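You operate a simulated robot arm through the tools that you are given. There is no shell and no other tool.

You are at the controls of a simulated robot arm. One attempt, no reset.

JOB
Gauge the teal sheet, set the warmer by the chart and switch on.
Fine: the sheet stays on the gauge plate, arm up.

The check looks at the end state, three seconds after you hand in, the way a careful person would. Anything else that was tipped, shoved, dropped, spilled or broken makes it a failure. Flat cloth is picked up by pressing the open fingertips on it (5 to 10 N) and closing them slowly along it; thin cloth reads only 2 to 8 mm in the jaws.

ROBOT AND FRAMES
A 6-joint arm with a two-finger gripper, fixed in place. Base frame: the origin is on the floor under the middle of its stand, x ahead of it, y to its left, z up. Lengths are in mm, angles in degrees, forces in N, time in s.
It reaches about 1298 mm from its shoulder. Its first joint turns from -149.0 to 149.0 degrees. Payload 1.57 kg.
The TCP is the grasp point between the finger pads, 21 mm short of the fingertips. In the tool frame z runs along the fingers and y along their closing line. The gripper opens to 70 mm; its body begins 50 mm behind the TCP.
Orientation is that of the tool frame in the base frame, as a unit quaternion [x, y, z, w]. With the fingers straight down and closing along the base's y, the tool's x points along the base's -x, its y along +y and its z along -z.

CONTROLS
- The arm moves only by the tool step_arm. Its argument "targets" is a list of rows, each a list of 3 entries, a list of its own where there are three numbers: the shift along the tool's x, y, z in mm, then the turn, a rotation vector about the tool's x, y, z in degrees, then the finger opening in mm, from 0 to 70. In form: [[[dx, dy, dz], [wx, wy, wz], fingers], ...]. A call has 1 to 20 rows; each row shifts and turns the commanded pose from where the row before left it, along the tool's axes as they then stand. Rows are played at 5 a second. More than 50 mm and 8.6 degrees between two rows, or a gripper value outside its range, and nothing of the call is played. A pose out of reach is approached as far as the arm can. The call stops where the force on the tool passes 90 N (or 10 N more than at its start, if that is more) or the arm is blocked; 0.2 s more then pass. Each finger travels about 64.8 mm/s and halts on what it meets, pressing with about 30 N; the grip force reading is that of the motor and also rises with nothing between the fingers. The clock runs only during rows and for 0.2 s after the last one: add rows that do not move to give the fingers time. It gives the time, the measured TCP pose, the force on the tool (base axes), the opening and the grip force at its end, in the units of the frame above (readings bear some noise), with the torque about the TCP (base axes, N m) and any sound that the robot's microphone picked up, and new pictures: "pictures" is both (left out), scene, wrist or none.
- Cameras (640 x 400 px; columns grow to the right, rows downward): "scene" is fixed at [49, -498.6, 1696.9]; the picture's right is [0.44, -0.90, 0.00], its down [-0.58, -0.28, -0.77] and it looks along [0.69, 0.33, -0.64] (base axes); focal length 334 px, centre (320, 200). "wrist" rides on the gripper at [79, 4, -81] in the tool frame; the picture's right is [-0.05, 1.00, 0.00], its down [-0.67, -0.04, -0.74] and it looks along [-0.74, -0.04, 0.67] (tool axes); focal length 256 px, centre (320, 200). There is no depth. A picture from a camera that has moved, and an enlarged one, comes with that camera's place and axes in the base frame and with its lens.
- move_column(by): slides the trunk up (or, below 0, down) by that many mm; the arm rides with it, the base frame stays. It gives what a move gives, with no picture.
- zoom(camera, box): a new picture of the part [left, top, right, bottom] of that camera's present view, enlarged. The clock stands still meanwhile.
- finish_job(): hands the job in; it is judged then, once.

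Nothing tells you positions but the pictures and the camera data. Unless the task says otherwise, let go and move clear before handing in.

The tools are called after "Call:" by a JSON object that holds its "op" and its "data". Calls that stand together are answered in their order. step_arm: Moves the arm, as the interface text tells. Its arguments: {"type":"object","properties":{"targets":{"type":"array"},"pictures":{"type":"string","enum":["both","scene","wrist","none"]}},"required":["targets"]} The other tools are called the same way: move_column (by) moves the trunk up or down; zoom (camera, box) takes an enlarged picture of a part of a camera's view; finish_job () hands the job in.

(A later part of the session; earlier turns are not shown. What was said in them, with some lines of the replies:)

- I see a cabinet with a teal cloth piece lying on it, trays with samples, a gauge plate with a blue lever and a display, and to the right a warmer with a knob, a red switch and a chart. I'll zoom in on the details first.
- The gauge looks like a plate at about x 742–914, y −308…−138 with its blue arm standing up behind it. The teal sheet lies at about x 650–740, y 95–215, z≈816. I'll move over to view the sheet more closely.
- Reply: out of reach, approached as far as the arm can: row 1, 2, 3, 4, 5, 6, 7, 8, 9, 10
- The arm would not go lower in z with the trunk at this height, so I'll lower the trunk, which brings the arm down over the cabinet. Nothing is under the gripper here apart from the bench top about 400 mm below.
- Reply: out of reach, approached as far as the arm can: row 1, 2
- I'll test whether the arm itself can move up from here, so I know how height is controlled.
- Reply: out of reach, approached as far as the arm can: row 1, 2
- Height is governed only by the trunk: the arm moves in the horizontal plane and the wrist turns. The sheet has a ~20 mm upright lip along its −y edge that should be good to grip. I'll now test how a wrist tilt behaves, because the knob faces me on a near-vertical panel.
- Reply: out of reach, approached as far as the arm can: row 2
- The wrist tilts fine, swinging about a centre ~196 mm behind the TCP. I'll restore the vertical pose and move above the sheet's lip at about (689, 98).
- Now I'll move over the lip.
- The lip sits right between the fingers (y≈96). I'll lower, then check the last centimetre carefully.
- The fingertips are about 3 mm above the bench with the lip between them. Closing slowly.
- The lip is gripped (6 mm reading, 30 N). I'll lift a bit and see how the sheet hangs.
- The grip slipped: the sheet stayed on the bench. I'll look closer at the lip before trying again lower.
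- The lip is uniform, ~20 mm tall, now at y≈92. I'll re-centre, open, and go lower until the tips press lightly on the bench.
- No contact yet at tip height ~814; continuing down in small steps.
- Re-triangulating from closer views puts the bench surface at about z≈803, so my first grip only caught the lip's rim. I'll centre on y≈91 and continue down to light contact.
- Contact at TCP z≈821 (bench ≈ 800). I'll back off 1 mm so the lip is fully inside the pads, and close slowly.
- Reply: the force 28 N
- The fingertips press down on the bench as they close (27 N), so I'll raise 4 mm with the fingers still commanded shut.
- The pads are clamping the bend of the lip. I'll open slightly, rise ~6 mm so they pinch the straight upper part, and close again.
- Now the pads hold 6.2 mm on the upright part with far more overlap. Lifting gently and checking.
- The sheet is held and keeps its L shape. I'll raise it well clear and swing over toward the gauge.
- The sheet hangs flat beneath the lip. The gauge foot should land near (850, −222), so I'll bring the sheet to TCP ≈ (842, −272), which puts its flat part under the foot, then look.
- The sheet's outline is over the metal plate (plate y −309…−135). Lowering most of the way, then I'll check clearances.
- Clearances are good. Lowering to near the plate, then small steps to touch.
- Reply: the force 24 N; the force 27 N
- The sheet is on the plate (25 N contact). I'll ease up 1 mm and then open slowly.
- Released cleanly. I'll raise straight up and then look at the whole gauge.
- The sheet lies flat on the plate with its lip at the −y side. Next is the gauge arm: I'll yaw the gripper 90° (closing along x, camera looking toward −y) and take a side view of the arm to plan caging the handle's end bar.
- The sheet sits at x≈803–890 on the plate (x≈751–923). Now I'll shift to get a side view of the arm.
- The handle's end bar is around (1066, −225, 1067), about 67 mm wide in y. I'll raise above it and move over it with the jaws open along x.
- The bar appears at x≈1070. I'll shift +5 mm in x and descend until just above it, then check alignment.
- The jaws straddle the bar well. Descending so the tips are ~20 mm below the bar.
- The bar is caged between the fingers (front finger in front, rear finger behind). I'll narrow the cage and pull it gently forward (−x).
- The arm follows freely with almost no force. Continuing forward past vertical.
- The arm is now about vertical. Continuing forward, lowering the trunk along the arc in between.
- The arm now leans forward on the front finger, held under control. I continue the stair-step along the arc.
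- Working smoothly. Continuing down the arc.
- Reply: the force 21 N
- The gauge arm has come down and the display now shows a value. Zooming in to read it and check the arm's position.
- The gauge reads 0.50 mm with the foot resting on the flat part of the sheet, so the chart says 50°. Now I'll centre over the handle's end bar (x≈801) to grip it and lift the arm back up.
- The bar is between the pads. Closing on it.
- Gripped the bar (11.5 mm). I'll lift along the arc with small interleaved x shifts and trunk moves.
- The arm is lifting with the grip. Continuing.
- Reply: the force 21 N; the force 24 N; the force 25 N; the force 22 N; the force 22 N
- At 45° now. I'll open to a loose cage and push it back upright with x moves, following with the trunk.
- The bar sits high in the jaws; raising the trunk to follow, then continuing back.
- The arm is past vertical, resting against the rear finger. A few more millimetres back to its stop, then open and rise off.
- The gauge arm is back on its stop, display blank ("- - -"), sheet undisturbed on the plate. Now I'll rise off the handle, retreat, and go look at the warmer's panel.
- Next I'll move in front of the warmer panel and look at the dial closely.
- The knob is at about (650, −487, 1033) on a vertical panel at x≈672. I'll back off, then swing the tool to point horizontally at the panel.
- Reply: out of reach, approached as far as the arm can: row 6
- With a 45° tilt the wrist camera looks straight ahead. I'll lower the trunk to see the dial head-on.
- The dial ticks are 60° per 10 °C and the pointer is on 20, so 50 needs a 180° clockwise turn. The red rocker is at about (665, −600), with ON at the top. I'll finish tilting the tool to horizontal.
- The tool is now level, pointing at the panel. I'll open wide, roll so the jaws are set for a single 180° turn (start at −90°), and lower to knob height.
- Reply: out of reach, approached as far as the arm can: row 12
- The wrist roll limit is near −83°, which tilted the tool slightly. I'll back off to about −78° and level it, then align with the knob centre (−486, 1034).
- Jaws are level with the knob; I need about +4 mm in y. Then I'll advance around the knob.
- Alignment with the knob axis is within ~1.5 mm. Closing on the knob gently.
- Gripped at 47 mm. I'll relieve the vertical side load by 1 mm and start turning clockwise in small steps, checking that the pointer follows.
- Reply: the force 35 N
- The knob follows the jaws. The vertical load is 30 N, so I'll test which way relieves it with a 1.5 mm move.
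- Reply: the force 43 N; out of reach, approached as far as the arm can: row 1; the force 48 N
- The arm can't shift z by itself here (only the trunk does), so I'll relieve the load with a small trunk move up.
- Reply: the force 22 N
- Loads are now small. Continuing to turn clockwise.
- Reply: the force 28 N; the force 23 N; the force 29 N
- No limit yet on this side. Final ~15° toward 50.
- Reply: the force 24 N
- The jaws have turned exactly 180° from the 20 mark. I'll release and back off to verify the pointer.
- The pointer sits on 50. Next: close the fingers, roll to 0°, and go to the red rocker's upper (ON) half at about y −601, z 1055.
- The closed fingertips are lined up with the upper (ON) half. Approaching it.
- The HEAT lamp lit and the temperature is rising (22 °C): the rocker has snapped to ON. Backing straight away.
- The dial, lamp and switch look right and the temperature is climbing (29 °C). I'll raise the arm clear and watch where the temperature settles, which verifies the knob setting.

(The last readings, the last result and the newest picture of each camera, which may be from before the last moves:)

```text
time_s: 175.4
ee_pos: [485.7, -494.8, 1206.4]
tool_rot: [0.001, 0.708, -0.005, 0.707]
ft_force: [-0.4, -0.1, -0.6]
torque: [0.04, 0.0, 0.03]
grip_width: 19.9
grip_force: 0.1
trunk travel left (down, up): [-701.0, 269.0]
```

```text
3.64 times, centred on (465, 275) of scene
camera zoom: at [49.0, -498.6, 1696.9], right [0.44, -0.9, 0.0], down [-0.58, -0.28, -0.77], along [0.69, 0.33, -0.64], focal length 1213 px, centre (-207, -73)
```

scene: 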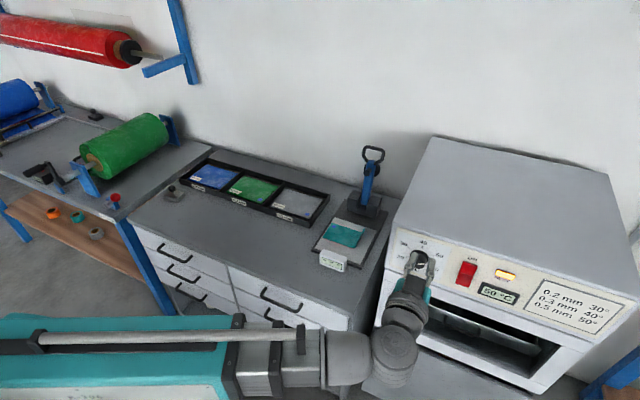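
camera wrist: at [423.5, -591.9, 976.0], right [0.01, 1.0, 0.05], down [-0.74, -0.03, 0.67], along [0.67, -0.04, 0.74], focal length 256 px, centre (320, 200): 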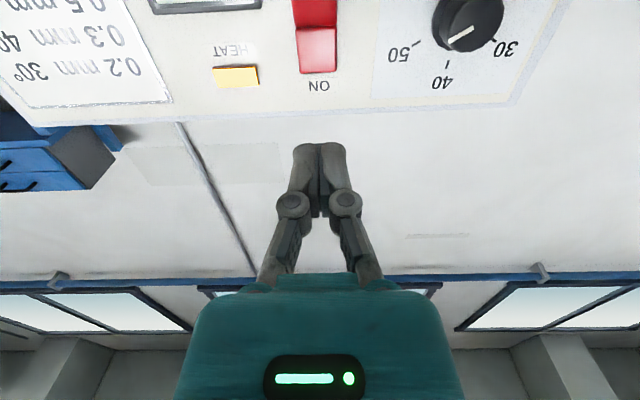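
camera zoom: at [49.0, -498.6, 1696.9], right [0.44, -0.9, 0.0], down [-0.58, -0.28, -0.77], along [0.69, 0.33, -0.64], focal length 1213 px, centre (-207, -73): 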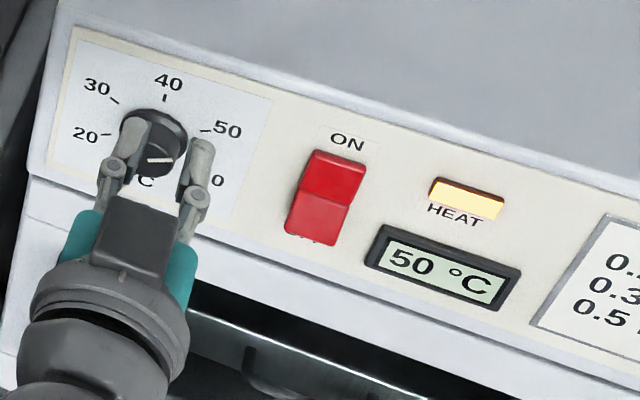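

It reads 50 °C. I'll move further clear and confirm it holds there.

Call:
{"op": "step_arm", "data": {"targets": [[[0, 20, -2], [0, 0, 0], 20], [[0, 20, -2], [0, 0, 0], 20], [[0, 20, 0], [0, 0, 0], 20], [[0, 20, 0], [0, 0, 0], 20], [[0, 20, 0], [0, 0, 0], 20], [[0, 20, 0], [0, 0, 0], 20], [[0, 0, 0], [0, 0, 0], 20], [[0, 0, 0], [0, 0, 0], 20], [[0, 0, 0], [0, 0, 0], 20], [[0, 0, 0], [0, 0, 0], 20], [[0, 0, 0], [0, 0, 0], 20], [[0, 0, 0], [0, 0, 0], 20], [[0, 0, 0], [0, 0, 0], 20], [[0, 0, 0], [0, 0, 0], 20], [[0, 0, 0], [0, 0, 0], 20], [[0, 0, 0], [0, 0, 0], 20]], "pictures": "scene"}}

Call:
{"op": "zoom", "data": {"camera": "scene", "box": [390, 220, 540, 330]}}

Call:
{"op": "zoom", "data": {"camera": "scene", "box": [200, 130, 420, 290]}}

```text
time_s: 178.8
ee_pos: [503.1, -411.0, 1205.9]
tool_rot: [0.001, 0.707, -0.004, 0.707]
ft_force: [0.7, -0.3, -0.1]
torque: [-0.01, 0.0, 0.01]
grip_width: 20.2
grip_force: 0.0
out of reach, approached as far as the arm can: row 4, 5, 6
trunk travel left (down, up): [-701.0, 269.0]
```

scene: 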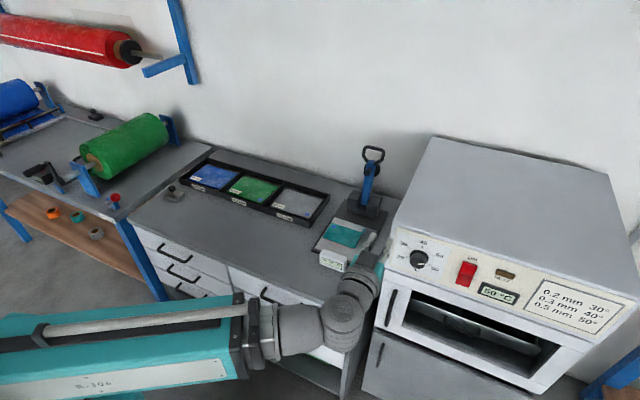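

```text
3.64 times, centred on (465, 275) of scene
camera zoom: at [49.0, -498.6, 1696.9], right [0.44, -0.9, 0.0], down [-0.58, -0.28, -0.77], along [0.69, 0.33, -0.64], focal length 1213 px, centre (-207, -73)
```

zoom: 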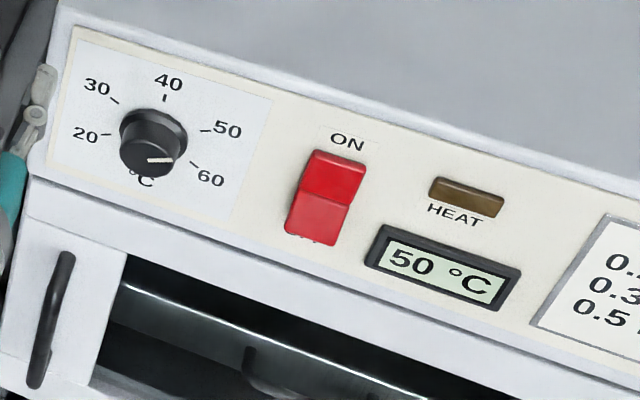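

```text
2.50 times, centred on (310, 210) of scene
camera zoom: at [49.0, -498.6, 1696.9], right [0.44, -0.9, 0.0], down [-0.58, -0.28, -0.77], along [0.69, 0.33, -0.64], focal length 834 px, centre (345, 175)
```

zoom: 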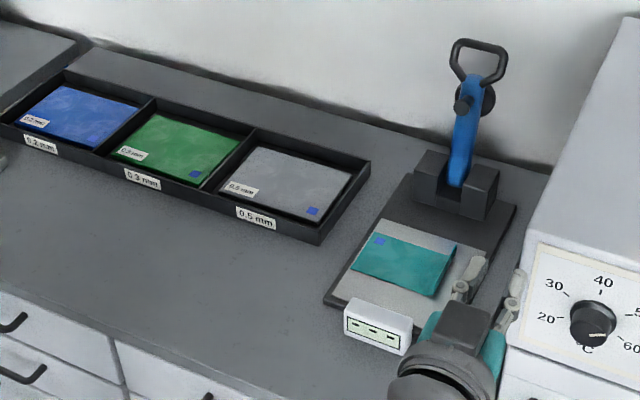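

The warmer holds at 50 °C, with the lamp cycling off at the setpoint. The teal sheet (0.50 mm) lies on the gauge plate, the gauge arm is up, nothing else was disturbed, and the robot is clear. I'm handing in the job.

Call:
{"op": "finish_job", "data": {}}

```text
The job is handed in.
```

The teal sheet measured 0.50 mm on the gauge. The chart gives 50° for that thickness, so I set the dial to 50 and switched the warmer on.

- **Warmer:** it heated to 50 °C and read 50 °C again about three seconds later. The HEAT lamp was off by then, which fits the setpoint being reached.
- **Gauge:** the sheet is still on the plate and the gauge arm is back up on its stop, with the display blank again.
- **Robot:** the arm is clear, and I saw nothing tipped or moved out of place in the last pictures.

Two things did not go smoothly. My first grip on the sheet slipped and left it a few millimetres from where it lay, before I got a firm hold and lifted it. While I was lowering the gauge arm, the last part got away from the gripper and it dropped onto the sheet. The sheet looked undisturbed afterwards, and the gauge showed a steady 0.50 mm before I raised the arm.
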